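You operate a simulated robot arm through the tools that you are given. There is no shell and no other tool. Be economical: measure what you need, move in short steps, check, and stop when the job is done.

You are at the controls of a simulated two-armed robot. One attempt, no reset.

JOB
Turn the stirrer knob to LOW. Push the lower drawer of the lab bench shut. Put the small white box on top of the brown glands box. Put the green-handled jug in the hand basin bowl. Put the purple padlock on top of the fuses box. Fetch the red tape roll from the top of the lab bench and set it on the upper deck of the store trolley. Press the blue button of the white meter to switch it off. Put the white scrub brush on the top of the lab bench away on the tool ledge top. Put one of the steel caps from the top of the lab bench in the drip tray. Take the blue-banded bend and leave it on top of the lamps box. Pick up the yellow filter with one hand, pass it to the other hand and put it on the upper deck of the store trolley. The order is free. Set down upright: small white box, green-handled jug, yellow filter.

It is judged by the outcome, as a careful person would: the job done as asked, and still so three seconds after it is handed in. It fails if anything else is knocked over, pushed out of place, dropped, spilled or broken. A push-on lid holds only when it is set on centred and level and pressed home; a screw cap is set on level and turned clockwise until tight.

ROBOT AND FRAMES
Two 7-joint arms with two-finger grippers on one trunk, on a base that drives. Base frame: it is fixed to the floor where the robot stands at the start and does not move with it; the origin is under the middle of the robot, x ahead of it, y to its left, z up. Readings come in m, degrees, newtons and seconds.
The left shoulder is at the start at [0.04, 0.17, 1.173], the right one opposite. Places, roughly: blue button of the white meter [0.6, -1.9, 0.9]; blue-banded bend (7x7x4 cm) [0.4, -5.7, 0.9]; drip tray inside [-1.1, -5.9, 0.5]; fuses box [0.5, -2.5, 1.25]; glands box [-2.25, 1.25, 0.5]; green-handled jug [0.5, 0.5, 1]; hand basin bowl (42x26 cm) [0.52, 1.18, 0.72]; lamps box [-2.5, -6, 1]; lower drawer of the lab bench [0.3, -0.3, 0.5]; purple padlock (5x3x9 cm) [0.5, 0.5, 0.3]; red tape roll (6x6x2 cm) [0.4, -1.4, 0.9]; small white box [0.5, 0.25, 0.25]; steel cap (8x8x6 cm) [0.5, -1.8, 0.9]; stirrer knob [0.5, -0.2, 1]; tool ledge top (25x13 cm) [-4.92, -1.44, 0.66]; upper deck of the store trolley [-1.5, -4.3, 0.7]; white scrub brush (11x5x8 cm) [0.6, -2.1, 0.9]; yellow filter (5x5x9 cm) [0.6, -3, 0.9]. Payload 2.69 kg a hand.
The TCP of each hand is the grasp point between the finger pads, 0.02 m short of the fingertips. In the tool frame z runs along the fingers and y along their closing line. The gripper opens to 0.1 m. The gripper's body begins 0.063 m behind the TCP.
Orientation is that of the tool frame in the base frame, as a unit quaternion [w, x, y, z]. With the fingers straight down and closing along the base's y, the tool's x points along the base's -x, its y along +y and its z along -z.

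CONTROLS
- The arms move only by the tool servo_tool. It takes "left_motion", "right_motion" or both (then of equal length, played together; a hand with none holds still); each is a list that holds one entry, the list of rows, each a list of 7 numbers: the shift along the tool's x, y, z in units of 150 mm (1.0 is 150 mm), then the turn, a rotation vector about the tool's x, y, z in units of 120 degrees (1.0 is 120 degrees), then the opening, from 0 (shut) to 1 (fully open). In form: [[[dx, dy, dz, ax, ay, az, jaw], ...]]. A call has 1 to 10 rows; each row is the pose to reach, as a shift and turn from the pose commanded when the call began, along the tool's axes at that moment. A call with a number of a shift or a turn outside -1 to 1 is refused whole. Each row takes 0.2 s and may step no farther than 0.05 m and 8.6 degrees from the row before; otherwise, or with a gripper value out of range, the whole call is refused. Where a pose cannot be reached the arm comes as near as it can. A force on the tool above 40 N (or 10 N above the force at the start of the call, whichever is more), or a blocked arm, ends the call early, and 0.2 s more pass. The fingers move at their own pace (about 0.108 m/s each) and stop on an object; they squeeze with about 44 N. The grip force told is the motor's: it shows also when the fingers shut on nothing. Time passes only in rows, and 0.2 s behind the last, so rows that repeat a pose let the fingers close. It gives the time, the measured TCP pose, the force on the tool (base axes), the opening and the grip force at its end, in the units of the frame above (readings bear some noise), with the torque about the TCP (base axes, N m) and any sound that the robot's microphone picked up.
- Cameras (640 x 400 px; columns grow to the right, rows downward): "scene" is now at [0.1803, -0.0204, 1.0908]; the picture's right is [-0.22, -0.98, 0.00], its down [-0.33, 0.07, -0.94] and it looks along [0.92, -0.21, -0.33] (base axes); focal length 214 px, centre (320, 200). "left" rides on the left gripper at [0.07, 0.019, -0.099] in its tool frame; the picture's right is [-0.26, 0.97, 0.00], its down [-0.75, -0.20, -0.63] and it looks along [-0.61, -0.16, 0.78] (tool axes); focal length 230 px, centre (320, 200). "right" rides on the right gripper at [0.07, -0.019, -0.099] in its tool frame; the picture's right is [0.26, 0.97, 0.00], its down [-0.75, 0.20, -0.63] and it looks along [-0.61, 0.16, 0.78] (tool axes); focal length 230 px, centre (320, 200). There is no depth. A picture from a camera that has moved, and an enlarged one, comes with that camera's place and axes in the base frame and with its lens.
- get_image(camera): a new picture of that camera. It takes no simulated time.
- move_column(by): slides the trunk up (or, below 0, down) by that many m; the arms and the scene camera ride with it, the base frame stays. It gives what a move gives, with no picture.
- steer(legs): drives the robot by 1 to 6 legs, each [ahead, turn to the left] in m and degrees, along the robot's own axes; the way and the turn of a leg run together, so that a leg with both is an arc; at most 1.5 m and 180 degrees a leg. The arms and the cameras ride along, it lands a little off, and it stops where it bumps. It gives what a move gives.
- pan_tilt(pan, tilt): turns the head with the scene camera to pan (to the left, within 60 degrees either way) and tilt (down, from -29 to 69), counted from straight ahead of the robot. It gives what a move gives.
- zoom(camera, box): a new picture of the part [left, top, right, bottom] of that camera's present view, enlarged. It takes no simulated time.
- sign_off(): hands the job in; it is judged then, once.

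Work in short steps. Places have to be worked out from the pictures, the camera data and where the tool is seen: move nearer, look again, correct. Check each grasp and each placing, and mend what went wrong. You have 525 turns and 310 pictures in all, those below and enlarged ones among them. Open the grippers and draw the arms clear of the work before you hand the job in, unless the task says otherwise; then end with one line.

The tools are called after ">>>" as name(argument=value, ...) on one line, values as JSON. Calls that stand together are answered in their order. servo_tool: Moves the arms, as the interface text tells. Its arguments: {"type":"object","properties":{"left_motion":{"type":"array"},"right_motion":{"type":"array"}},"required":[]} The other tools are called the same way: move_column (by) slides the trunk up or down; steer (legs) drives the base; pan_tilt (pan, tilt) turns the head that bears the scene camera; get_image (camera) takes a picture; zoom (camera, box) takes an enlarged picture of a part of a camera's view; sign_off () hands the job in.

At the start:

```text
t: 0.0
left_ee_pos: [0.4514, 0.2187, 1.3066]
left_ee_rot: [-0.001, 0.002, 1.0, 0.0]
left_wrist_force: [1.3, 0.9, -0.5]
left_moment: [0.01, 0.0, 0.0]
left_width: 0.1
left_finger_force: 0.0
right_ee_pos: [0.3472, -0.1174, 1.201]
right_ee_rot: [-0.011, 0.002, 1.0, 0.001]
right_wrist_force: [0.5, 0.2, -0.4]
right_moment: [-0.02, -0.01, 0.01]
right_width: 0.0999
right_finger_force: 0.1
trunk travel left (down, up): [-0.4, 0.29]
robot x, y, heading: [0.0014, -0.0003, 0.1]
head pan, tilt: [-12.7, 18.6]
```

scene: 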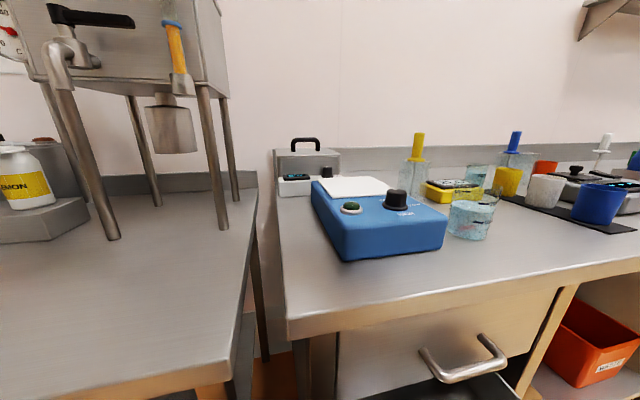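
right: 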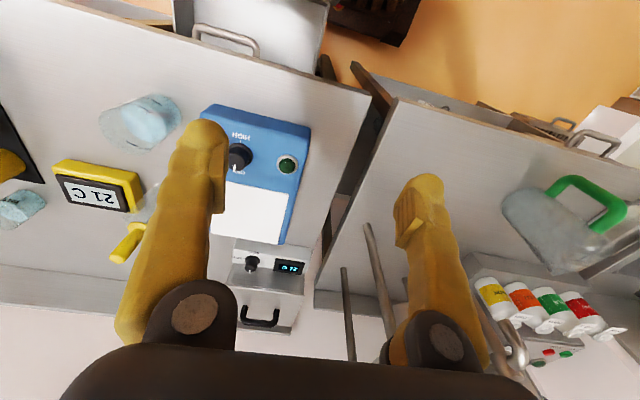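
left: 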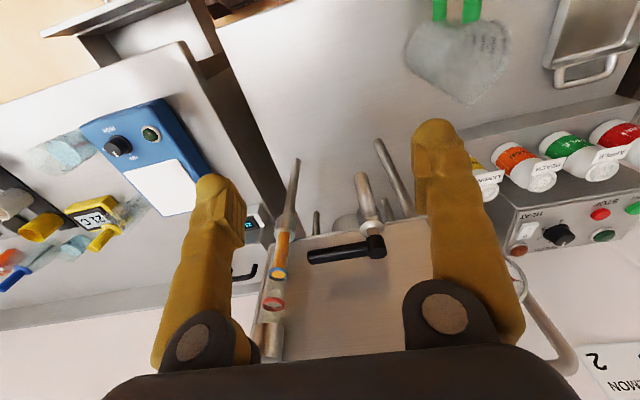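

I'll look around with the head first to map the scene.

>>> pan_tilt(pan=40, tilt=30)

```text
t: 1.2
left_ee_pos: [0.4327, 0.2173, 1.3138]
left_ee_rot: [0.008, 0.002, 1.0, -0.001]
left_wrist_force: [0.1, 0.1, 0.1]
left_moment: [-0.01, 0.02, -0.02]
left_width: 0.1001
left_finger_force: 0.0
right_ee_pos: [0.3298, -0.1184, 1.1896]
right_ee_rot: [-0.032, 0.001, 0.999, -0.001]
right_wrist_force: [0.0, -0.2, -0.1]
right_moment: [0.03, -0.02, 0.03]
right_width: 0.0999
right_finger_force: 0.0
trunk travel left (down, up): [-0.4, 0.29]
robot x, y, heading: [-0.0017, 0.0021, 0.1]
head pan, tilt: [40.0, 30.0]
```

>>> get_image(camera="scene")

```text
306 pictures are left
camera scene: at [0.1581, 0.0582, 1.0729], right [0.64, -0.77, -0.01], down [-0.4, -0.32, -0.86], along [0.66, 0.56, -0.51], focal length 214 px, centre (320, 200)
```

scene: 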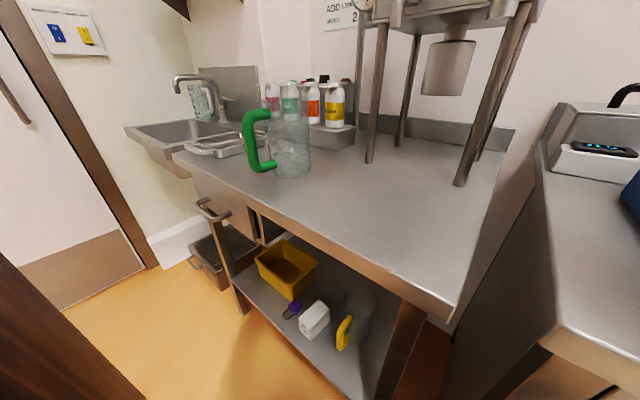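

Next I look to the right and down at the lower drawer and bench.

>>> pan_tilt(pan=-20, tilt=45)

>>> get_image(camera="scene")

>>> pan_tilt(pan=-60, tilt=20)

>>> get_image(camera="scene")

```text
t: 2.5
left_ee_pos: [0.4316, 0.2177, 1.3132]
left_ee_rot: [0.008, 0.002, 1.0, 0.0]
left_wrist_force: [0.4, -1.2, 0.5]
left_moment: [0.01, -0.02, 0.0]
left_width: 0.0998
left_finger_force: 0.0
right_ee_pos: [0.3304, -0.117, 1.1885]
right_ee_rot: [-0.032, 0.001, 0.999, -0.001]
right_wrist_force: [-0.5, -0.5, 0.5]
right_moment: [0.06, 0.0, -0.04]
right_width: 0.1002
right_finger_force: 0.1
trunk travel left (down, up): [-0.4, 0.29]
robot x, y, heading: [0.0001, 0.0016, -0.1]
head pan, tilt: [-20.0, 45.0]
```

```text
305 pictures are left
camera scene: at [0.165, -0.0276, 1.0501], right [-0.34, -0.94, 0.01], down [-0.68, 0.24, -0.7], along [0.65, -0.24, -0.72], focal length 214 px, centre (320, 200)
```

scene: 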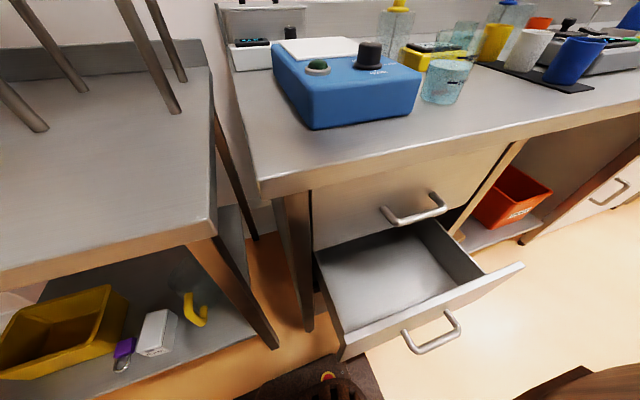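

```text
t: 3.6
left_ee_pos: [0.4321, 0.2179, 1.3128]
left_ee_rot: [0.008, 0.001, 1.0, 0.0]
left_wrist_force: [0.0, 0.5, 0.2]
left_moment: [0.02, 0.02, -0.01]
left_width: 0.1002
left_finger_force: 0.0
right_ee_pos: [0.3288, -0.1169, 1.1883]
right_ee_rot: [-0.032, 0.002, 0.999, -0.001]
right_wrist_force: [-1.1, -0.1, 0.0]
right_moment: [0.02, 0.05, 0.02]
right_width: 0.0998
right_finger_force: 0.0
trunk travel left (down, up): [-0.4, 0.29]
robot x, y, heading: [-0.0011, -0.0018, -0.5]
head pan, tilt: [-60.0, 20.0]
```

```text
304 pictures are left
camera scene: at [0.1359, -0.0805, 1.0893], right [-0.87, -0.5, 0.01], down [-0.19, 0.3, -0.94], along [0.46, -0.81, -0.35], focal length 214 px, centre (320, 200)
```

scene: 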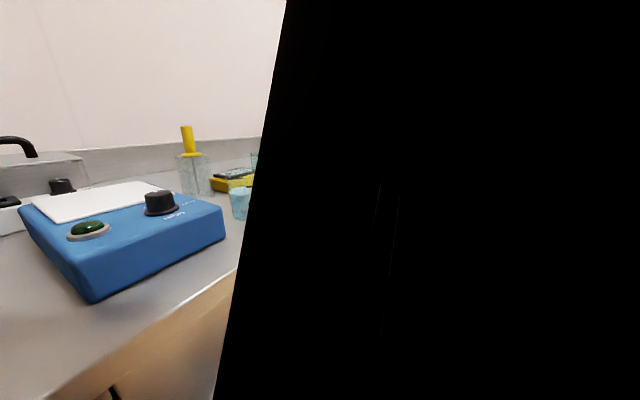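

I zoom at the knob from another view; first pan back.

>>> pan_tilt(pan=-20, tilt=35)

>>> zoom(camera="scene", box=[250, 40, 450, 165])

>>> zoom(camera="right", box=[190, 80, 350, 180])

```text
t: 4.7
left_ee_pos: [0.4332, 0.2171, 1.3123]
left_ee_rot: [0.007, 0.002, 1.0, 0.001]
left_wrist_force: [-0.2, -0.3, -0.2]
left_moment: [-0.01, 0.03, 0.02]
left_width: 0.1
left_finger_force: 0.0
right_ee_pos: [0.3284, -0.1167, 1.1887]
right_ee_rot: [-0.032, 0.001, 0.999, -0.001]
right_wrist_force: [-0.2, 0.6, -0.1]
right_moment: [-0.03, 0.0, 0.01]
right_width: 0.1
right_finger_force: 0.0
trunk travel left (down, up): [-0.4, 0.29]
robot x, y, heading: [-0.0001, -0.0024, 0.1]
head pan, tilt: [-20.0, 35.0]
```

```text
3.20 times, centred on (350, 102) of scene
camera zoom: at [0.1715, -0.0301, 1.0649], right [-0.34, -0.94, 0.01], down [-0.55, 0.2, -0.81], along [0.76, -0.28, -0.59], focal length 686 px, centre (224, 512)
```

zoom: 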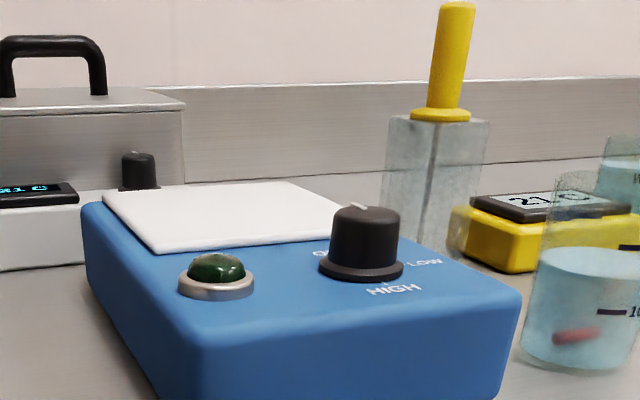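

```text
4.00 times, centred on (270, 130) of right
camera zoom: at [0.2652, -0.135, 1.2925], right [-0.25, 0.97, 0.01], down [0.79, 0.2, 0.58], along [0.56, 0.16, -0.81], focal length 920 px, centre (520, 480)
```

zoom: 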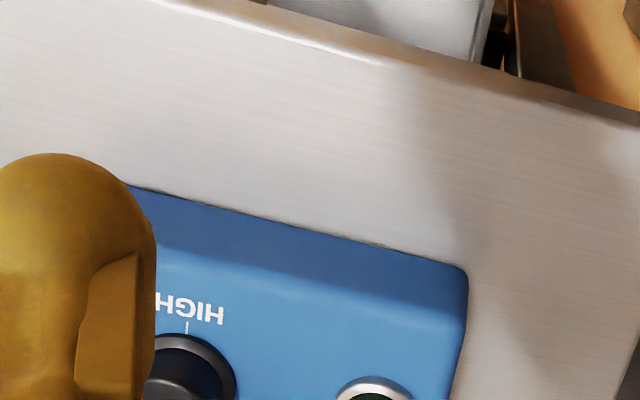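

The knob is at about (0.46,-0.21,0.98), labels OFF/HIGH/LOW. I shift the right hand right and forward a bit to look at it from above, testing reach.

>>> servo_tool(right_motion=[[[-0.1, -0.25, 0, 0, 0, 0, 1], [-0.2, -0.5, 0, 0, 0, 0, 1], [-0.4, -0.6, 0, 0, 0, 0, 1], [-0.6, -0.6, 0, 0, 0, 0, 1], [-0.75, -0.6, 0, 0, 0, 0, 1], [-0.75, -0.6, 0, 0, 0, 0, 1]]])

>>> get_image(camera="right")

```text
t: 6.0
left_ee_pos: [0.4317, 0.2189, 1.3132]
left_ee_rot: [0.009, 0.003, 1.0, 0.0]
left_wrist_force: [1.0, 0.2, 0.3]
left_moment: [0.01, -0.02, -0.02]
left_width: 0.0998
left_finger_force: 0.1
right_ee_pos: [0.443, -0.2071, 1.2048]
right_ee_rot: [-0.002, 0.002, 1.0, -0.001]
right_wrist_force: [-0.3, -0.2, 0.4]
right_moment: [0.02, -0.02, 0.03]
right_width: 0.1001
right_finger_force: 0.1
trunk travel left (down, up): [-0.4, 0.29]
robot x, y, heading: [0.0008, 0.0038, 0.1]
head pan, tilt: [-20.0, 35.0]
```

```text
301 pictures are left
camera right: at [0.3735, -0.2254, 1.3044], right [-0.26, 0.97, 0.0], down [0.75, 0.2, 0.63], along [0.61, 0.16, -0.78], focal length 230 px, centre (320, 200)
```

right: 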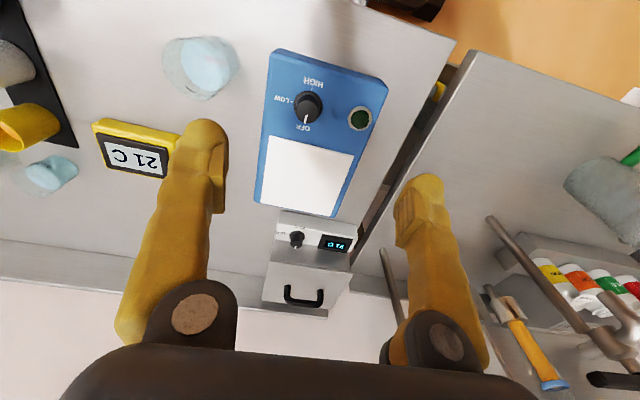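

Good reach and view: pointer appears toward OFF (+x), LOW toward -y. I zoom for angles.

>>> zoom(camera="right", box=[256, 65, 368, 135])

```text
5.71 times, centred on (312, 100) of right
camera zoom: at [0.3735, -0.2254, 1.3044], right [-0.26, 0.97, 0.0], down [0.75, 0.2, 0.63], along [0.61, 0.16, -0.78], focal length 1315 px, centre (366, 771)
```

zoom: 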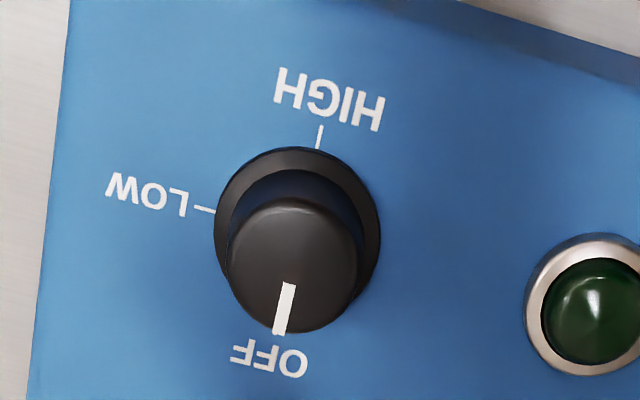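

Knob centre ≈ (0.479,-0.216), top 0.986, panel 0.96; OFF=+x, LOW=-y, so clockwise 90°. I pre-rotate -45° while descending partway.

>>> servo_tool(right_motion=[[[-0.24, -0.06, 0.1, 0, 0, -0.0625, 0.6], [-0.24, -0.06, 0.3, 0, 0, -0.125, 0.6], [-0.24, -0.06, 0.5, 0, 0, -0.1875, 0.6], [-0.24, -0.06, 0.7, 0, 0, -0.25, 0.6], [-0.24, -0.06, 0.85, 0, 0, -0.3125, 0.6], [-0.24, -0.06, 1.0, 0, 0, -0.375, 0.6], [-0.24, -0.06, 1.0, 0, 0, -0.375, 0.6]]])

>>> get_image(camera="right")

```text
t: 7.7
left_ee_pos: [0.4314, 0.2175, 1.3125]
left_ee_rot: [0.008, 0.002, 1.0, 0.0]
left_wrist_force: [0.2, 0.0, -0.3]
left_moment: [0.01, -0.03, 0.01]
left_width: 0.1
left_finger_force: 0.0
right_ee_pos: [0.477, -0.2148, 1.0553]
right_ee_rot: [-0.002, -0.382, 0.924, 0.001]
right_wrist_force: [0.0, 0.6, 0.1]
right_moment: [0.02, -0.01, 0.03]
right_width: 0.0602
right_finger_force: 0.0
trunk travel left (down, up): [-0.4, 0.29]
robot x, y, heading: [0.0018, 0.0006, -0.0]
head pan, tilt: [-20.0, 35.0]
```

```text
299 pictures are left
camera right: at [0.4395, -0.2765, 1.1549], right [-0.86, 0.5, 0.0], down [0.39, 0.67, 0.63], along [0.31, 0.54, -0.78], focal length 230 px, centre (320, 200)
```

right: 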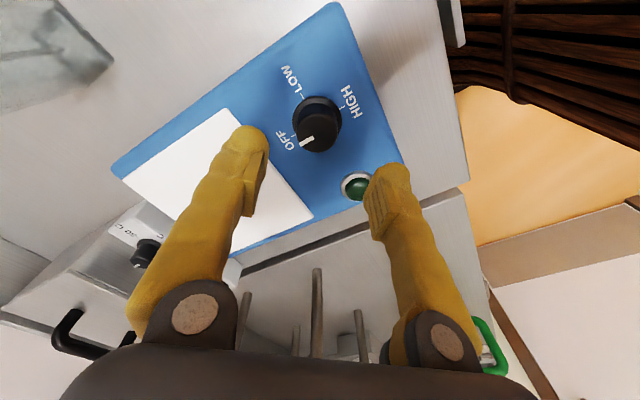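

Aligned. Descend to TCP z≈0.987 and close.

>>> servo_tool(right_motion=[[[0, 0, 0.25, 0, 0, 0, 0.6], [0, 0, 0.455, 0, 0, 0, 0.6], [0, 0, 0.455, 0, 0, 0, 0.6], [0, 0, 0.455, 0, 0, 0, 0.1], [0, 0, 0.455, 0, 0, 0, 0.1], [0, 0, 0.455, 0, 0, 0, 0.1]]])

```text
t: 9.1
left_ee_pos: [0.4327, 0.2175, 1.313]
left_ee_rot: [0.006, 0.001, 1.0, 0.001]
left_wrist_force: [0.0, -0.3, 0.6]
left_moment: [0.03, 0.02, -0.01]
left_width: 0.0997
left_finger_force: 0.0
right_ee_pos: [0.4761, -0.2171, 0.9872]
right_ee_rot: [-0.003, -0.381, 0.924, 0.001]
right_wrist_force: [7.0, -8.2, 0.1]
right_moment: [-0.31, -0.13, -0.08]
right_width: 0.031
right_finger_force: 45.3
trunk travel left (down, up): [-0.4, 0.29]
robot x, y, heading: [0.0002, 0.0019, 0.0]
head pan, tilt: [-20.0, 35.0]
```

Gripped (31 mm). Turn +90° about tool z in two calls.

>>> servo_tool(right_motion=[[[0, 0, 0, 0, 0, 0.07, 0.1], [0, 0, 0, 0, 0, 0.14, 0.1], [0, 0, 0, 0, 0, 0.21, 0.1], [0, 0, 0, 0, 0, 0.28, 0.1], [0, 0, 0, 0, 0, 0.35, 0.1], [0, 0, 0, 0, 0, 0.42, 0.1], [0, 0, 0, 0, 0, 0.49, 0.1], [0, 0, 0, 0, 0, 0.56, 0.1], [0, 0, 0, 0, 0, 0.63, 0.1], [0, 0, 0, 0, 0, 0.7, 0.1]]])

>>> servo_tool(right_motion=[[[0, 0, 0, 0, 0, 0.045, 0.1], [0, 0, 0, 0, 0, 0.045, 0.1], [0, 0, 0, 0, 0, 0.045, 0.55], [0, 0, 0, 0, 0, 0.045, 0.55], [0, 0, -0.2, 0, 0, 0.045, 0.55], [0, 0, -0.5, 0, 0, 0.045, 0.55], [0, 0, -0.8, 0, 0, 0.045, 0.55], [0, 0, -0.8, 0, 0, 0.045, 0.55]]])

>>> get_image(camera="right")

```text
t: 11.2
left_ee_pos: [0.433, 0.2196, 1.3119]
left_ee_rot: [0.008, 0.001, 1.0, 0.0]
left_wrist_force: [0.0, 0.6, -1.1]
left_moment: [0.02, -0.02, 0.03]
left_width: 0.1
left_finger_force: 0.0
right_ee_pos: [0.4758, -0.2134, 0.9873]
right_ee_rot: [-0.003, 0.336, 0.942, -0.002]
right_wrist_force: [2.0, 8.8, -12.9]
right_moment: [0.31, 0.27, 0.01]
right_width: 0.0311
right_finger_force: 45.2
trunk travel left (down, up): [-0.4, 0.29]
robot x, y, heading: [-0.0006, 0.0007, 0.2]
head pan, tilt: [-20.0, 35.0]
```

```text
t: 13.1
left_ee_pos: [0.4322, 0.2179, 1.3135]
left_ee_rot: [0.007, 0.002, 1.0, -0.001]
left_wrist_force: [-0.5, -0.1, -0.4]
left_moment: [0.02, 0.01, -0.01]
left_width: 0.1
left_finger_force: 0.0
right_ee_pos: [0.4763, -0.2187, 1.1094]
right_ee_rot: [-0.001, 0.38, 0.925, -0.002]
right_wrist_force: [0.6, -0.8, 0.1]
right_moment: [0.01, 0.04, 0.03]
right_width: 0.0553
right_finger_force: 0.0
trunk travel left (down, up): [-0.4, 0.29]
robot x, y, heading: [-0.0043, -0.002, 0.1]
head pan, tilt: [-20.0, 35.0]
```

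```text
298 pictures are left
camera right: at [0.4119, -0.183, 1.2088], right [0.5, 0.87, 0.0], down [0.68, -0.38, 0.63], along [0.54, -0.31, -0.78], focal length 230 px, centre (320, 200)
```

right: 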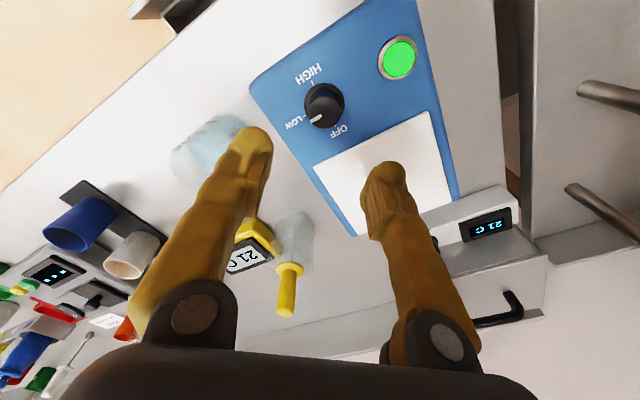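

The light came on green, pointer at LOW. I verify quickly with a zoom.

>>> zoom(camera="right", box=[270, 55, 382, 145])

```text
4.44 times, centred on (326, 100) of right
camera zoom: at [0.4119, -0.183, 1.2088], right [0.5, 0.87, 0.0], down [0.68, -0.38, 0.63], along [0.54, -0.31, -0.78], focal length 1022 px, centre (293, 644)
```

zoom: 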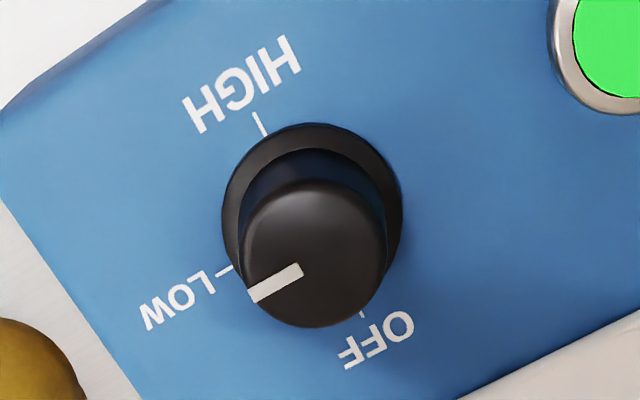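

Knob done. Now I look down at the base and drawer to judge the driving clearance.

>>> pan_tilt(pan=0, tilt=69)

>>> get_image(camera="scene")

```text
t: 14.0
left_ee_pos: [0.4313, 0.2186, 1.3125]
left_ee_rot: [0.008, 0.002, 1.0, 0.0]
left_wrist_force: [0.6, -0.2, -0.1]
left_moment: [0.02, 0.0, 0.01]
left_width: 0.1001
left_finger_force: 0.1
right_ee_pos: [0.4749, -0.2186, 1.1084]
right_ee_rot: [-0.002, 0.379, 0.925, -0.001]
right_wrist_force: [0.4, 0.1, 0.5]
right_moment: [0.02, 0.01, 0.02]
right_width: 0.0551
right_finger_force: 0.0
trunk travel left (down, up): [-0.4, 0.29]
robot x, y, heading: [0.0005, 0.0053, -0.1]
head pan, tilt: [0.0, 68.8]
```

```text
296 pictures are left
camera scene: at [0.1441, 0.0001, 1.0217], right [0.0, -1.0, 0.0], down [-0.94, 0.0, -0.35], along [0.35, 0.0, -0.94], focal length 214 px, centre (320, 200)
```

scene: 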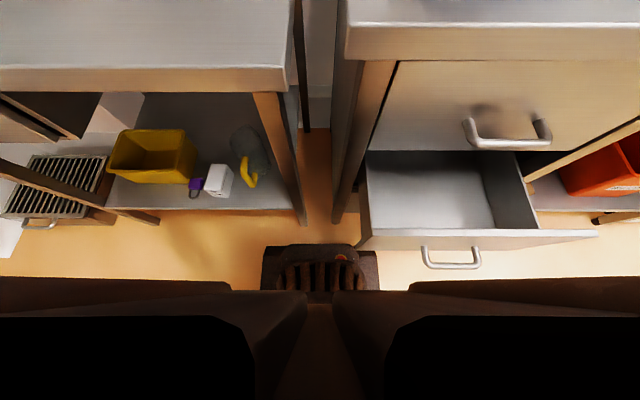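

I back up 0.4 m and lower the column to work at drawer height.

>>> steer(legs=[[-0.4, 0]])

>>> move_column(by=-0.38)

>>> pan_tilt(pan=0, tilt=20)

>>> get_image(camera="scene")

```text
t: 16.5
left_ee_pos: [0.0391, 0.2181, 1.3141]
left_ee_rot: [0.008, 0.002, 1.0, -0.001]
left_wrist_force: [-0.4, -0.6, 0.7]
left_moment: [-0.01, -0.04, 0.01]
left_width: 0.1002
left_finger_force: 0.0
right_ee_pos: [0.0825, -0.2179, 1.1095]
right_ee_rot: [-0.001, 0.378, 0.926, -0.001]
right_wrist_force: [-0.1, -0.5, -0.1]
right_moment: [0.01, -0.06, 0.02]
right_width: 0.0551
right_finger_force: 0.0
trunk travel left (down, up): [-0.4, 0.29]
robot x, y, heading: [-0.3912, 0.0008, -0.0]
head pan, tilt: [0.0, 68.8]
```

```text
t: 20.2
left_ee_pos: [0.0192, 0.2171, 0.9407]
left_ee_rot: [0.016, 0.001, 1.0, 0.001]
left_wrist_force: [0.2, -0.3, 0.6]
left_moment: [0.02, 0.02, -0.01]
left_width: 0.1
left_finger_force: 0.2
right_ee_pos: [0.0656, -0.2197, 0.7364]
right_ee_rot: [0.005, 0.379, 0.925, 0.001]
right_wrist_force: [0.1, -0.4, -0.4]
right_moment: [0.0, 0.03, -0.02]
right_width: 0.0551
right_finger_force: 0.1
trunk travel left (down, up): [-0.02, 0.67]
robot x, y, heading: [-0.3934, -0.0003, 0.0]
head pan, tilt: [0.0, 68.8]
```

```text
t: 21.3
left_ee_pos: [0.0186, 0.2179, 0.9411]
left_ee_rot: [0.016, 0.002, 1.0, 0.001]
left_wrist_force: [0.7, 0.1, -1.5]
left_moment: [-0.01, 0.0, 0.01]
left_width: 0.1001
left_finger_force: 0.1
right_ee_pos: [0.0659, -0.2178, 0.7363]
right_ee_rot: [0.004, 0.378, 0.926, 0.002]
right_wrist_force: [0.5, 0.4, 1.1]
right_moment: [-0.01, 0.02, 0.0]
right_width: 0.0552
right_finger_force: 0.0
trunk travel left (down, up): [-0.02, 0.67]
robot x, y, heading: [-0.3899, -0.0004, -0.1]
head pan, tilt: [0.0, 20.0]
```

```text
295 pictures are left
camera scene: at [-0.2158, 0.0002, 0.7085], right [0.0, -1.0, 0.0], down [-0.36, 0.0, -0.93], along [0.93, 0.0, -0.36], focal length 214 px, centre (320, 200)
```

scene: 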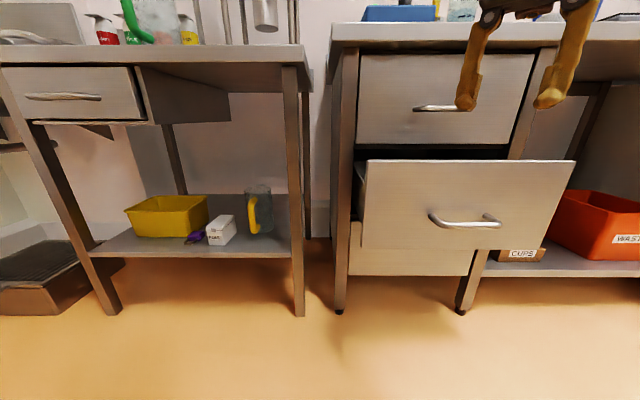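

Panel face at x≈0.22, z 0.41–0.63, handle at z≈0.516. I'll push at (y -0.30, z 0.575) with the hand horizontal. First un-rotate the right hand.

>>> servo_tool(right_motion=[[[0, 0, 0, 0, 0, -0.07, 0.3], [0, 0, 0, 0, 0, -0.14, 0], [0, 0, 0, 0, 0, -0.21, 0], [0, 0, 0, 0, 0, -0.28, 0], [0, 0, 0, 0, 0, -0.33, 0], [0, 0, 0, 0, 0, -0.372, 0]]])

>>> servo_tool(right_motion=[[[0, -0.1, 0, 0, -0.07, 0, 0], [0, -0.2, 0.1, 0, -0.14, 0, 0], [0, -0.3, 0.2, 0, -0.21, 0, 0], [0, -0.4, 0.3, 0, -0.28, 0, 0], [0, -0.5, 0.4, 0, -0.35, 0, 0], [0, -0.55, 0.5, 0, -0.42, 0, 0], [0, -0.55, 0.6, 0, -0.49, 0, 0], [0, -0.55, 0.7, 0, -0.56, 0, 0], [0, -0.55, 0.8, 0, -0.63, 0, 0], [0, -0.55, 0.9, 0, -0.7, 0, 0]]])

```text
t: 22.7
left_ee_pos: [0.0203, 0.2183, 0.9412]
left_ee_rot: [0.016, 0.002, 1.0, 0.0]
left_wrist_force: [1.1, 0.3, 0.4]
left_moment: [0.0, 0.01, 0.02]
left_width: 0.0998
left_finger_force: 0.1
right_ee_pos: [0.066, -0.2176, 0.7367]
right_ee_rot: [0.006, -0.002, 1.0, -0.001]
right_wrist_force: [-0.2, 0.5, 0.5]
right_moment: [0.03, 0.01, 0.0]
right_width: 0.0
right_finger_force: 29.3
trunk travel left (down, up): [-0.02, 0.67]
robot x, y, heading: [-0.3935, -0.0012, 0.2]
head pan, tilt: [0.0, 20.0]
```

```text
t: 24.9
left_ee_pos: [0.02, 0.2189, 0.94]
left_ee_rot: [0.016, 0.002, 1.0, 0.0]
left_wrist_force: [0.2, -1.0, 0.3]
left_moment: [0.05, -0.03, 0.01]
left_width: 0.1001
left_finger_force: 0.0
right_ee_pos: [0.0673, -0.3006, 0.6007]
right_ee_rot: [0.674, 0.0, 0.739, -0.001]
right_wrist_force: [-0.3, -0.5, -0.3]
right_moment: [0.0, 0.02, 0.03]
right_width: 0.0001
right_finger_force: 29.4
trunk travel left (down, up): [-0.02, 0.67]
robot x, y, heading: [-0.3937, 0.0001, 0.3]
head pan, tilt: [0.0, 20.0]
```

Hand is nearly horizontal. Advance toward the panel.

>>> servo_tool(right_motion=[[[0.1, 0, 0.1, 0, -0.05, 0, 0], [0.15, 0, 0.3, 0, -0.05, 0, 0], [0.15, 0, 0.5, 0, -0.05, 0, 0], [0.15, 0, 0.7, 0, -0.05, 0, 0], [0.15, 0, 0.85, 0, -0.05, 0, 0], [0.15, 0, 1.0, 0, -0.05, 0, 0]]])

>>> get_image(camera="scene")

```text
t: 26.3
left_ee_pos: [0.0177, 0.2184, 0.9402]
left_ee_rot: [0.016, 0.002, 1.0, 0.001]
left_wrist_force: [0.2, 0.3, -0.2]
left_moment: [0.02, -0.01, 0.0]
left_width: 0.1001
left_finger_force: 0.0
right_ee_pos: [0.216, -0.3005, 0.5656]
right_ee_rot: [0.712, -0.001, 0.703, 0.001]
right_wrist_force: [0.4, -1.1, 0.4]
right_moment: [0.02, -0.01, 0.02]
right_width: 0.0001
right_finger_force: 29.6
trunk travel left (down, up): [-0.02, 0.67]
robot x, y, heading: [-0.3897, -0.0004, 0.1]
head pan, tilt: [0.0, 20.0]
```

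```text
294 pictures are left
camera scene: at [-0.2158, 0.0001, 0.7085], right [0.0, -1.0, 0.0], down [-0.36, 0.0, -0.93], along [0.93, 0.0, -0.36], focal length 214 px, centre (320, 200)
```

scene: 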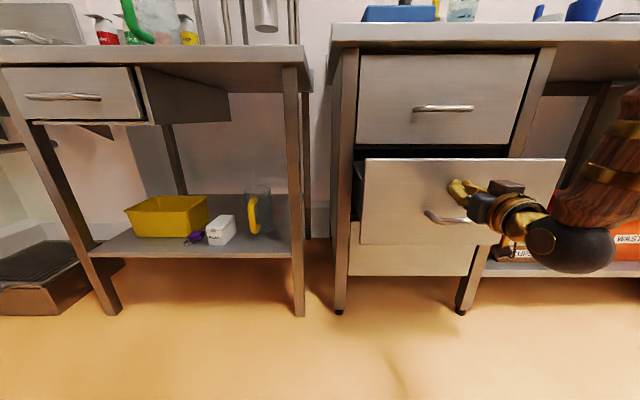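

The drawer has just started moving. Keep pushing 0.13 m.

>>> servo_tool(right_motion=[[[0, 0, 0.1, 0, 0, 0, 0], [0, 0, 0.2, 0, 0, 0, 0], [0, 0, 0.3, 0, 0, 0, 0], [0, 0, 0.4, 0, 0, 0, 0], [0, 0, 0.5, 0, 0, 0, 0], [0, 0, 0.6, 0, 0, 0, 0], [0, 0, 0.7, 0, 0, 0, 0], [0, 0, 0.8, 0, 0, 0, 0], [0, 0, 0.9, 0, 0, 0, 0]]])

>>> get_image(camera="scene")

```text
t: 28.3
left_ee_pos: [0.019, 0.2185, 0.939]
left_ee_rot: [0.015, 0.002, 1.0, 0.001]
left_wrist_force: [-0.4, 0.7, -0.2]
left_moment: [-0.04, -0.05, -0.03]
left_width: 0.1003
left_finger_force: 0.1
right_ee_pos: [0.3512, -0.3009, 0.5679]
right_ee_rot: [0.712, -0.001, 0.702, 0.001]
right_wrist_force: [-0.1, -0.2, -0.2]
right_moment: [0.02, 0.02, -0.01]
right_width: 0.0
right_finger_force: 29.7
trunk travel left (down, up): [-0.02, 0.67]
robot x, y, heading: [-0.3925, 0.0027, 0.0]
head pan, tilt: [0.0, 20.0]
```

```text
293 pictures are left
camera scene: at [-0.2158, 0.0001, 0.7086], right [0.0, -1.0, 0.0], down [-0.36, 0.0, -0.93], along [0.93, 0.0, -0.36], focal length 214 px, centre (320, 200)
```

scene: 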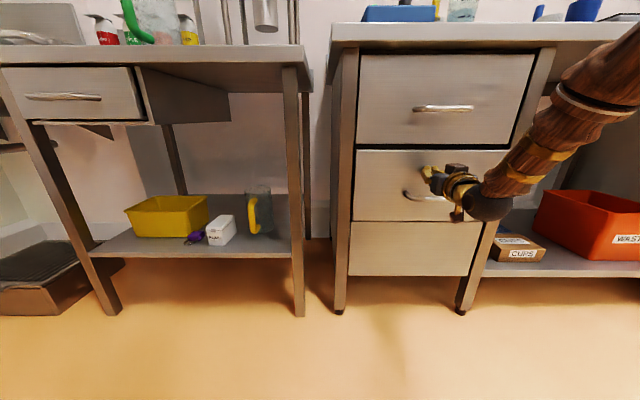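

Almost shut; continue until resistance.

>>> servo_tool(right_motion=[[[0, 0, 0.08, 0, 0, 0, 0], [0, 0, 0.16, 0, 0, 0, 0], [0, 0, 0.24, 0, 0, 0, 0], [0, 0, 0.32, 0, 0, 0, 0], [0, 0, 0.4, 0, 0, 0, 0]]])

>>> zoom(camera="scene", box=[320, 40, 560, 280])

```text
t: 29.0
left_ee_pos: [0.0096, 0.2187, 0.9312]
left_ee_rot: [0.002, 0.001, 1.0, 0.0]
left_wrist_force: [0.6, 0.0, -0.6]
left_moment: [0.0, 0.04, 0.0]
left_width: 0.0999
left_finger_force: 0.1
right_ee_pos: [0.3714, -0.3025, 0.5773]
right_ee_rot: [0.717, -0.001, 0.697, 0.001]
right_wrist_force: [-0.7, 0.3, -1.4]
right_moment: [0.05, -0.07, 0.0]
right_width: 0.0
right_finger_force: 29.2
trunk travel left (down, up): [-0.02, 0.67]
robot x, y, heading: [-0.3946, 0.0009, 0.1]
head pan, tilt: [0.0, 20.0]
stopped in row 3 (right hand): the force on the tool passed its limit at 52 N (the readings are from after the stop); the commanded pose is now the measured one
```

```text
1.67 times, centred on (440, 160) of scene
camera zoom: at [-0.2154, 0.0004, 0.7085], right [0.0, -1.0, 0.0], down [-0.36, 0.0, -0.93], along [0.93, 0.0, -0.36], focal length 358 px, centre (120, 267)
```

zoom: 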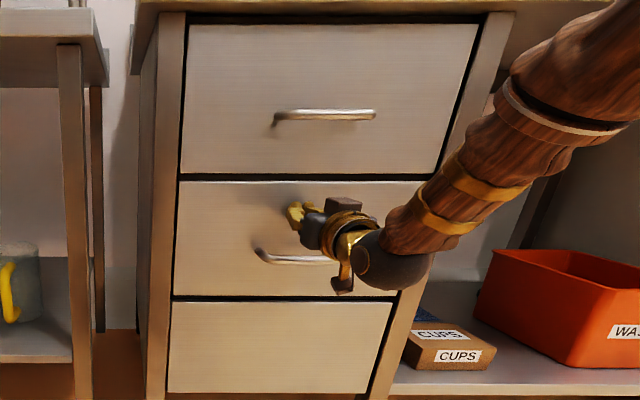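

Drawer is shut. Retract the right hand and then turn toward the left bench's lower shelf.

>>> servo_tool(right_motion=[[[0, 0, -0.3, 0, 0, 0, 0], [0, 0, -0.6, 0, 0, 0, 0], [0, 0, -0.9, 0, 0, 0, 0], [-0.2, 0, -1, 0, 0, 0, 0], [-0.5, 0, -1, 0, 0, 0, 0], [-0.8, 0, -1, 0, 0, 0, 0]]])

>>> steer(legs=[[0, 30]])

>>> get_image(camera="scene")

```text
t: 30.4
left_ee_pos: [0.0111, 0.2188, 0.9324]
left_ee_rot: [0.004, 0.002, 1.0, 0.001]
left_wrist_force: [-0.4, 0.0, 0.3]
left_moment: [-0.02, 0.04, 0.01]
left_width: 0.1003
left_finger_force: 0.0
right_ee_pos: [0.214, -0.3045, 0.6964]
right_ee_rot: [0.717, -0.001, 0.697, 0.001]
right_wrist_force: [-0.2, -0.1, 0.5]
right_moment: [0.03, 0.01, -0.01]
right_width: 0.0003
right_finger_force: 29.3
trunk travel left (down, up): [-0.02, 0.67]
robot x, y, heading: [-0.3907, -0.0013, 0.4]
head pan, tilt: [0.0, 20.0]
```

```text
t: 32.3
left_ee_pos: [-0.1568, 0.3887, 0.9423]
left_ee_rot: [0.018, -0.257, 0.966, 0.005]
left_wrist_force: [-1.2, -0.1, 0.0]
left_moment: [0.0, -0.02, -0.06]
left_width: 0.1
left_finger_force: 0.1
right_ee_pos: [0.2851, 0.0396, 0.6969]
right_ee_rot: [0.692, -0.181, 0.674, 0.185]
right_wrist_force: [0.1, 0.7, -0.3]
right_moment: [0.0, -0.02, -0.01]
right_width: 0.0
right_finger_force: 29.4
trunk travel left (down, up): [-0.02, 0.67]
robot x, y, heading: [-0.3899, -0.0054, 30.1]
head pan, tilt: [0.0, 20.0]
```

```text
291 pictures are left
camera scene: at [-0.2381, 0.0858, 0.7086], right [0.5, -0.87, 0.0], down [-0.31, -0.18, -0.93], along [0.81, 0.47, -0.36], focal length 214 px, centre (320, 200)
```

scene: 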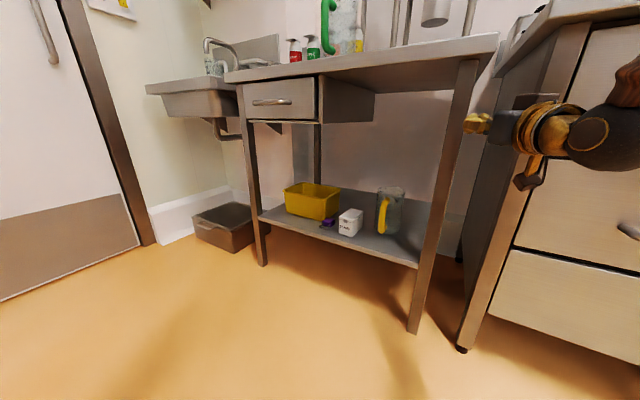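

I retract the right hand further before driving closer.

>>> servo_tool(right_motion=[[[0, 0, -0.3, 0, 0.07, 0, 0], [0, 0, -0.6, 0, 0.14, 0, 0], [0, 0, -0.9, 0, 0.21, 0, 0], [0, 0, -1, 0, 0.28, 0, 0], [-0.2, 0, -1, 0, 0.35, 0, 0], [-0.4, 0, -1, 0, 0.42, 0, 0], [-0.6, 0, -1, 0, 0.49, 0, 0], [-0.7, 0, -1, 0, 0.56, 0, 0], [-0.8, 0, -1, 0, 0.63, 0, 0], [-0.8, 0, -1, 0, 0.7, 0, 0]]])

>>> steer(legs=[[0.38, 0], [0, -30]])

>>> pan_tilt(pan=10, tilt=40)

>>> get_image(camera="scene")

```text
t: 34.5
left_ee_pos: [-0.1636, 0.3843, 0.931]
left_ee_rot: [0.0, -0.258, 0.966, 0.001]
left_wrist_force: [-0.7, -0.9, -0.6]
left_moment: [-0.01, 0.0, -0.01]
left_width: 0.1
left_finger_force: 0.0
right_ee_pos: [0.1439, -0.0442, 0.8207]
right_ee_rot: [0.072, -0.258, 0.963, 0.022]
right_wrist_force: [0.3, 0.9, 0.3]
right_moment: [-0.02, -0.02, 0.0]
right_width: 0.0
right_finger_force: 29.9
right hand out of reach, approached as far as the arm can: row 6, 7
trunk travel left (down, up): [-0.02, 0.67]
robot x, y, heading: [-0.3886, -0.0022, 29.9]
head pan, tilt: [0.0, 20.0]
```

```text
t: 36.3
left_ee_pos: [0.0198, 0.4931, 0.9112]
left_ee_rot: [-0.03, -0.258, 0.966, -0.007]
left_wrist_force: [-1.1, 0.2, 0.4]
left_moment: [-0.06, -0.13, 0.01]
left_width: 0.1002
left_finger_force: 0.1
right_ee_pos: [0.3138, 0.053, 0.8324]
right_ee_rot: [0.072, -0.25, 0.965, 0.035]
right_wrist_force: [-0.2, -0.1, 0.5]
right_moment: [-0.01, -0.14, -0.04]
right_width: 0.0001
right_finger_force: 29.7
trunk travel left (down, up): [-0.02, 0.67]
robot x, y, heading: [-0.1931, 0.1112, 30.0]
head pan, tilt: [0.0, 20.0]
stopped in leg 1: the force on the tool passed its limit at 126 N (the readings are from after the stop); the commanded pose is now the measured one
```

```text
t: 37.1
left_ee_pos: [0.0203, 0.4921, 0.9092]
left_ee_rot: [-0.032, -0.257, 0.966, -0.007]
left_wrist_force: [-0.1, 0.8, -0.1]
left_moment: [-0.02, 0.0, 0.0]
left_width: 0.1002
left_finger_force: 0.0
right_ee_pos: [0.3137, 0.0528, 0.8323]
right_ee_rot: [0.071, -0.25, 0.965, 0.037]
right_wrist_force: [-0.4, -0.4, 0.2]
right_moment: [0.01, 0.02, -0.02]
right_width: 0.0
right_finger_force: 29.8
trunk travel left (down, up): [-0.02, 0.67]
robot x, y, heading: [-0.192, 0.1127, 30.4]
head pan, tilt: [10.0, 40.0]
```

```text
290 pictures are left
camera scene: at [-0.0582, 0.2076, 0.6774], right [0.65, -0.76, 0.0], down [-0.5, -0.42, -0.76], along [0.58, 0.49, -0.66], focal length 214 px, centre (320, 200)
```

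scene: 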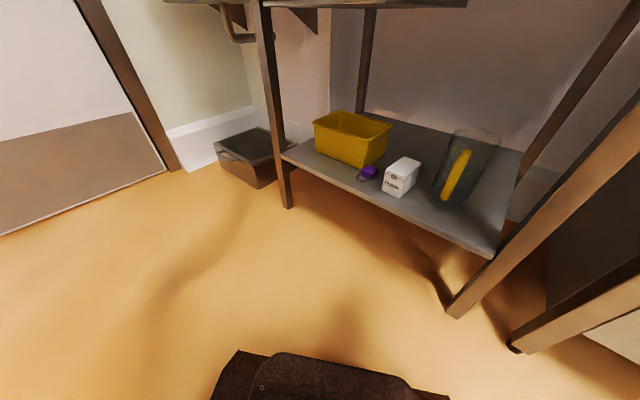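

The right hand bumped the lab bench edge. Back off and tuck the right arm closer to the body.

>>> steer(legs=[[-0.15, 0]])

>>> servo_tool(right_motion=[[[0.2, 0, 0, 0, 0.04, 0, 0], [0.4, 0, 0, 0, 0.04, 0, 0], [0.6, 0, 0, 0, 0.04, 0, 0], [0.8, 0, 0, 0, 0.04, 0, 0], [1.0, 0, 0, 0, 0.04, 0, 0], [1.0, 0, 0, 0, 0.04, 0, 0]]])

>>> pan_tilt(pan=-25, tilt=10)

>>> get_image(camera="scene")

```text
t: 38.5
left_ee_pos: [-0.1114, 0.4139, 0.9104]
left_ee_rot: [-0.031, -0.258, 0.966, -0.007]
left_wrist_force: [0.4, -0.3, -0.1]
left_moment: [-0.01, 0.01, -0.02]
left_width: 0.1
left_finger_force: 0.0
right_ee_pos: [0.1824, -0.0243, 0.8319]
right_ee_rot: [0.07, -0.249, 0.965, 0.036]
right_wrist_force: [0.2, -0.4, -0.3]
right_moment: [-0.01, 0.0, -0.03]
right_width: 0.0
right_finger_force: 29.9
trunk travel left (down, up): [-0.02, 0.67]
robot x, y, heading: [-0.3263, 0.0375, 30.1]
head pan, tilt: [10.0, 40.0]
```

```text
t: 39.9
left_ee_pos: [-0.1174, 0.4092, 0.8987]
left_ee_rot: [-0.049, -0.257, 0.965, -0.01]
left_wrist_force: [0.4, -1.1, -0.1]
left_moment: [-0.01, -0.01, -0.03]
left_width: 0.0999
left_finger_force: 0.0
right_ee_pos: [0.0969, -0.1198, 0.7916]
right_ee_rot: [0.037, -0.251, 0.967, 0.029]
right_wrist_force: [0.5, 0.7, -0.2]
right_moment: [-0.01, 0.0, 0.0]
right_width: 0.0
right_finger_force: 29.4
right hand out of reach, approached as far as the arm can: row 3, 4, 5, 6
trunk travel left (down, up): [-0.02, 0.67]
robot x, y, heading: [-0.3269, 0.0328, 30.2]
head pan, tilt: [10.0, 40.0]
```

```text
t: 40.9
left_ee_pos: [-0.118, 0.41, 0.8985]
left_ee_rot: [-0.049, -0.257, 0.965, -0.011]
left_wrist_force: [0.0, -0.6, 0.2]
left_moment: [-0.03, -0.01, 0.0]
left_width: 0.1001
left_finger_force: 0.1
right_ee_pos: [0.099, -0.1196, 0.7903]
right_ee_rot: [0.037, -0.251, 0.967, 0.028]
right_wrist_force: [-0.3, -0.1, 0.3]
right_moment: [0.0, -0.04, -0.01]
right_width: 0.0
right_finger_force: 30.0
trunk travel left (down, up): [-0.02, 0.67]
robot x, y, heading: [-0.3242, 0.0364, 30.0]
head pan, tilt: [-25.0, 10.0]
```

```text
289 pictures are left
camera scene: at [-0.1617, 0.0848, 0.7249], right [0.09, -1.0, 0.01], down [-0.19, -0.02, -0.98], along [0.98, 0.09, -0.19], focal length 214 px, centre (320, 200)
```

scene: 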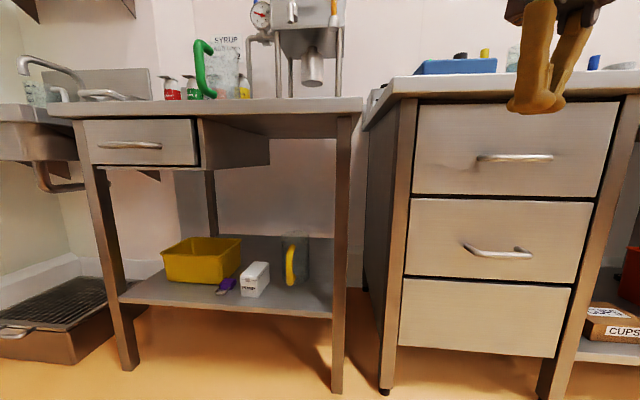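

Now side-step left with turn–drive–turn and come to face the shelf.

>>> steer(legs=[[0, 30], [0.22, 0], [0, -60], [0.15, 0]])

>>> pan_tilt(pan=10, tilt=40)

>>> get_image(camera="scene")

```text
t: 47.3
left_ee_pos: [0.1695, 0.4356, 0.9141]
left_ee_rot: [-0.028, 0.01, 1.0, 0.003]
left_wrist_force: [1.1, 0.4, -1.8]
left_moment: [0.02, 0.21, 0.03]
left_width: 0.0998
left_finger_force: 0.0
right_ee_pos: [0.0895, -0.1314, 0.7895]
right_ee_rot: [0.04, 0.016, 0.999, 0.02]
right_wrist_force: [1.3, -1.0, -1.1]
right_moment: [-0.03, 0.16, 0.04]
right_width: 0.0
right_finger_force: 29.4
trunk travel left (down, up): [-0.02, 0.67]
robot x, y, heading: [-0.1872, 0.2221, -2.2]
head pan, tilt: [-25.0, 10.0]
stopped in leg 4: the robot was blocked; the commanded pose is now the measured one
```

```text
t: 48.3
left_ee_pos: [0.1629, 0.4368, 0.9145]
left_ee_rot: [-0.029, 0.009, 1.0, 0.003]
left_wrist_force: [-0.4, -0.8, 0.2]
left_moment: [0.0, -0.03, 0.0]
left_width: 0.1001
left_finger_force: 0.0
right_ee_pos: [0.0817, -0.1308, 0.7914]
right_ee_rot: [0.04, 0.016, 0.999, 0.021]
right_wrist_force: [-0.2, -0.8, 0.3]
right_moment: [0.05, 0.01, -0.02]
right_width: 0.0
right_finger_force: 29.2
trunk travel left (down, up): [-0.02, 0.67]
robot x, y, heading: [-0.1839, 0.2252, -2.1]
head pan, tilt: [10.0, 40.0]
```

```text
288 pictures are left
camera scene: at [-0.0201, 0.2342, 0.6774], right [0.13, -0.99, 0.0], down [-0.65, -0.09, -0.76], along [0.75, 0.1, -0.66], focal length 214 px, centre (320, 200)
```

scene: 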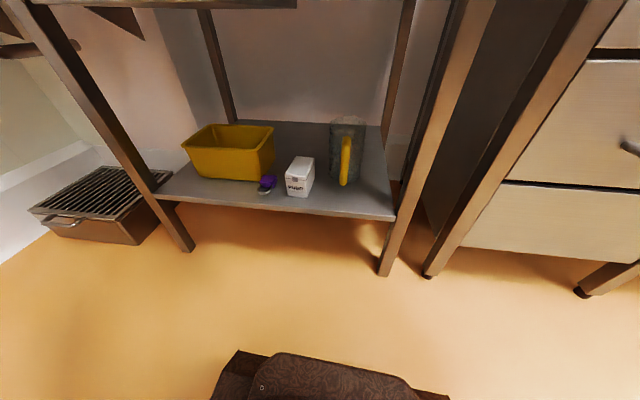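

Something blocked the drive. I look around to see what.

>>> pan_tilt(pan=50, tilt=10)

>>> get_image(camera="scene")

>>> pan_tilt(pan=-50, tilt=25)

>>> get_image(camera="scene")

>>> get_image(camera="left")

```text
t: 49.4
left_ee_pos: [0.163, 0.4372, 0.9153]
left_ee_rot: [-0.03, 0.01, 1.0, 0.002]
left_wrist_force: [0.1, -0.5, 1.1]
left_moment: [0.03, 0.05, 0.04]
left_width: 0.1
left_finger_force: 0.1
right_ee_pos: [0.0824, -0.1305, 0.7892]
right_ee_rot: [0.041, 0.016, 0.999, 0.02]
right_wrist_force: [-0.5, -0.5, -0.4]
right_moment: [-0.01, -0.02, -0.01]
right_width: 0.0
right_finger_force: 29.9
trunk travel left (down, up): [-0.02, 0.67]
robot x, y, heading: [-0.1864, 0.2246, -2.2]
head pan, tilt: [50.0, 10.0]
```

```text
287 pictures are left
camera scene: at [-0.041, 0.2915, 0.7254], right [0.74, -0.67, -0.01], down [-0.13, -0.13, -0.98], along [0.66, 0.73, -0.19], focal length 214 px, centre (320, 200)
```

scene: 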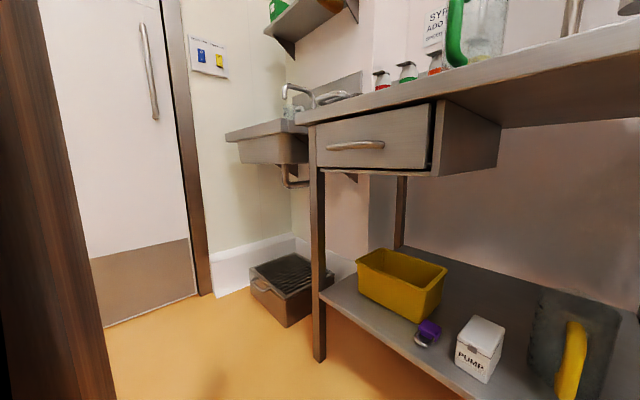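

```text
t: 51.2
left_ee_pos: [0.1631, 0.4374, 0.914]
left_ee_rot: [-0.029, 0.009, 1.0, 0.003]
left_wrist_force: [-0.5, 0.6, 1.0]
left_moment: [-0.04, 0.02, 0.02]
left_width: 0.0999
left_finger_force: 0.0
right_ee_pos: [0.0838, -0.1303, 0.7905]
right_ee_rot: [0.041, 0.017, 0.999, 0.02]
right_wrist_force: [0.6, -0.1, 0.8]
right_moment: [-0.02, 0.01, 0.01]
right_width: 0.0
right_finger_force: 29.3
trunk travel left (down, up): [-0.02, 0.67]
robot x, y, heading: [-0.185, 0.228, -2.1]
head pan, tilt: [-50.0, 25.0]
```

```text
286 pictures are left
camera scene: at [-0.0475, 0.15, 0.7011], right [-0.79, -0.61, 0.01], down [-0.27, 0.33, -0.9], along [0.55, -0.72, -0.43], focal length 214 px, centre (320, 200)
```

scene: 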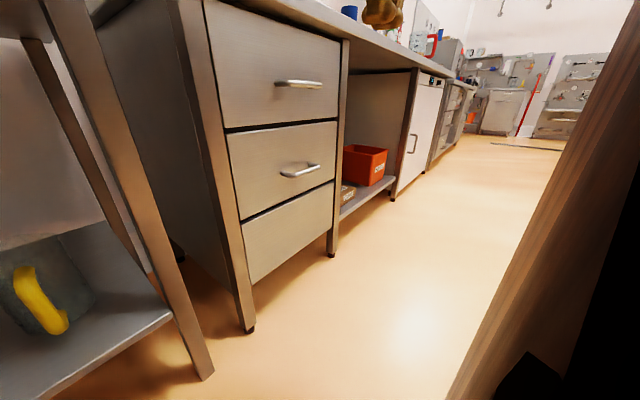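

```text
285 pictures are left
camera left: at [0.0992, 0.4553, 1.017], right [0.28, 0.96, -0.01], down [0.78, -0.22, 0.58], along [0.56, -0.17, -0.81], focal length 230 px, centre (320, 200)
```

left: 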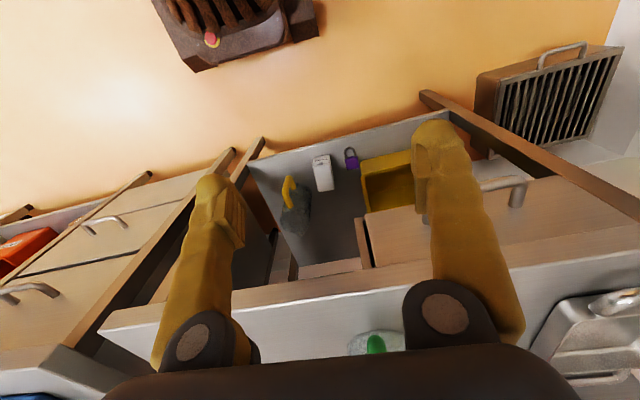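

Nothing visible in front of the base. Try a short drive ahead.

>>> steer(legs=[[0.08, 2]])

```text
t: 52.2
left_ee_pos: [0.2313, 0.4456, 0.927]
left_ee_rot: [-0.01, -0.007, 1.0, 0.002]
left_wrist_force: [-1.3, -0.3, 1.8]
left_moment: [-0.04, -0.16, -0.01]
left_width: 0.0999
left_finger_force: 0.0
right_ee_pos: [0.1763, -0.128, 0.7955]
right_ee_rot: [0.052, -0.001, 0.998, 0.026]
right_wrist_force: [-0.5, -0.9, 1.4]
right_moment: [0.09, -0.02, 0.01]
right_width: 0.0002
right_finger_force: 29.7
trunk travel left (down, up): [-0.02, 0.67]
robot x, y, heading: [-0.11, 0.227, -0.3]
head pan, tilt: [-50.0, 25.0]
```

Now at (-0.11,0.227). I lower the left hand in front of the table, pitching it 45° forward.

>>> servo_tool(left_motion=[[[0.2, 0, 0.2, 0, 0, 0, 1], [0.4, 0, 0.45, 0, 0, 0, 1], [0.4, 0, 0.75, 0, 0, 0, 1], [0.4, 0, 1.0, 0, 0, 0, 1]]])

>>> servo_tool(left_motion=[[[0, 0, 0.2, 0, -0.07, 0, 1], [0, 0, 0.45, 0, -0.14, 0, 1], [0, -0.1, 0.7, 0, -0.21, 0, 1], [0, -0.2, 0.9, 0, -0.28, 0, 1], [0, -0.3, 1.0, 0, -0.35, 0, 1], [0, -0.4, 1.0, 0, -0.375, 0, 1]]])

>>> get_image(camera="left")

```text
t: 53.2
left_ee_pos: [0.1559, 0.449, 0.7791]
left_ee_rot: [-0.003, -0.008, 1.0, 0.003]
left_wrist_force: [-1.0, -0.3, -0.4]
left_moment: [-0.01, 0.03, 0.0]
left_width: 0.1
left_finger_force: 0.0
right_ee_pos: [0.1661, -0.1276, 0.7917]
right_ee_rot: [0.041, -0.001, 0.999, 0.025]
right_wrist_force: [-0.6, 0.3, 0.3]
right_moment: [0.01, 0.03, 0.0]
right_width: 0.0
right_finger_force: 29.8
trunk travel left (down, up): [-0.02, 0.67]
robot x, y, heading: [-0.1082, 0.2217, -0.2]
head pan, tilt: [-50.0, 25.0]
```

```text
t: 54.6
left_ee_pos: [0.2521, 0.3062, 0.6264]
left_ee_rot: [0.38, -0.006, 0.925, 0.005]
left_wrist_force: [-0.1, 0.5, -0.1]
left_moment: [-0.01, -0.02, -0.02]
left_width: 0.1001
left_finger_force: 0.0
left hand out of reach, approached as far as the arm can: row 2, 3, 4, 5, 6
right_ee_pos: [0.1647, -0.1275, 0.7908]
right_ee_rot: [0.041, 0.0, 0.999, 0.026]
right_wrist_force: [0.2, 1.1, 0.0]
right_moment: [-0.02, 0.02, 0.03]
right_width: 0.0
right_finger_force: 29.7
trunk travel left (down, up): [-0.02, 0.67]
robot x, y, heading: [-0.1095, 0.223, -0.1]
head pan, tilt: [-50.0, 25.0]
```

```text
284 pictures are left
camera left: at [0.1324, 0.3234, 0.6474], right [0.17, 0.97, 0.19], down [0.09, -0.2, 0.97], along [0.98, -0.15, -0.12], focal length 230 px, centre (320, 200)
```

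left: 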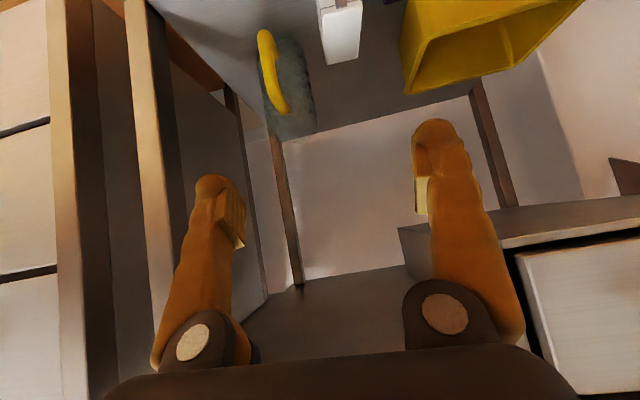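

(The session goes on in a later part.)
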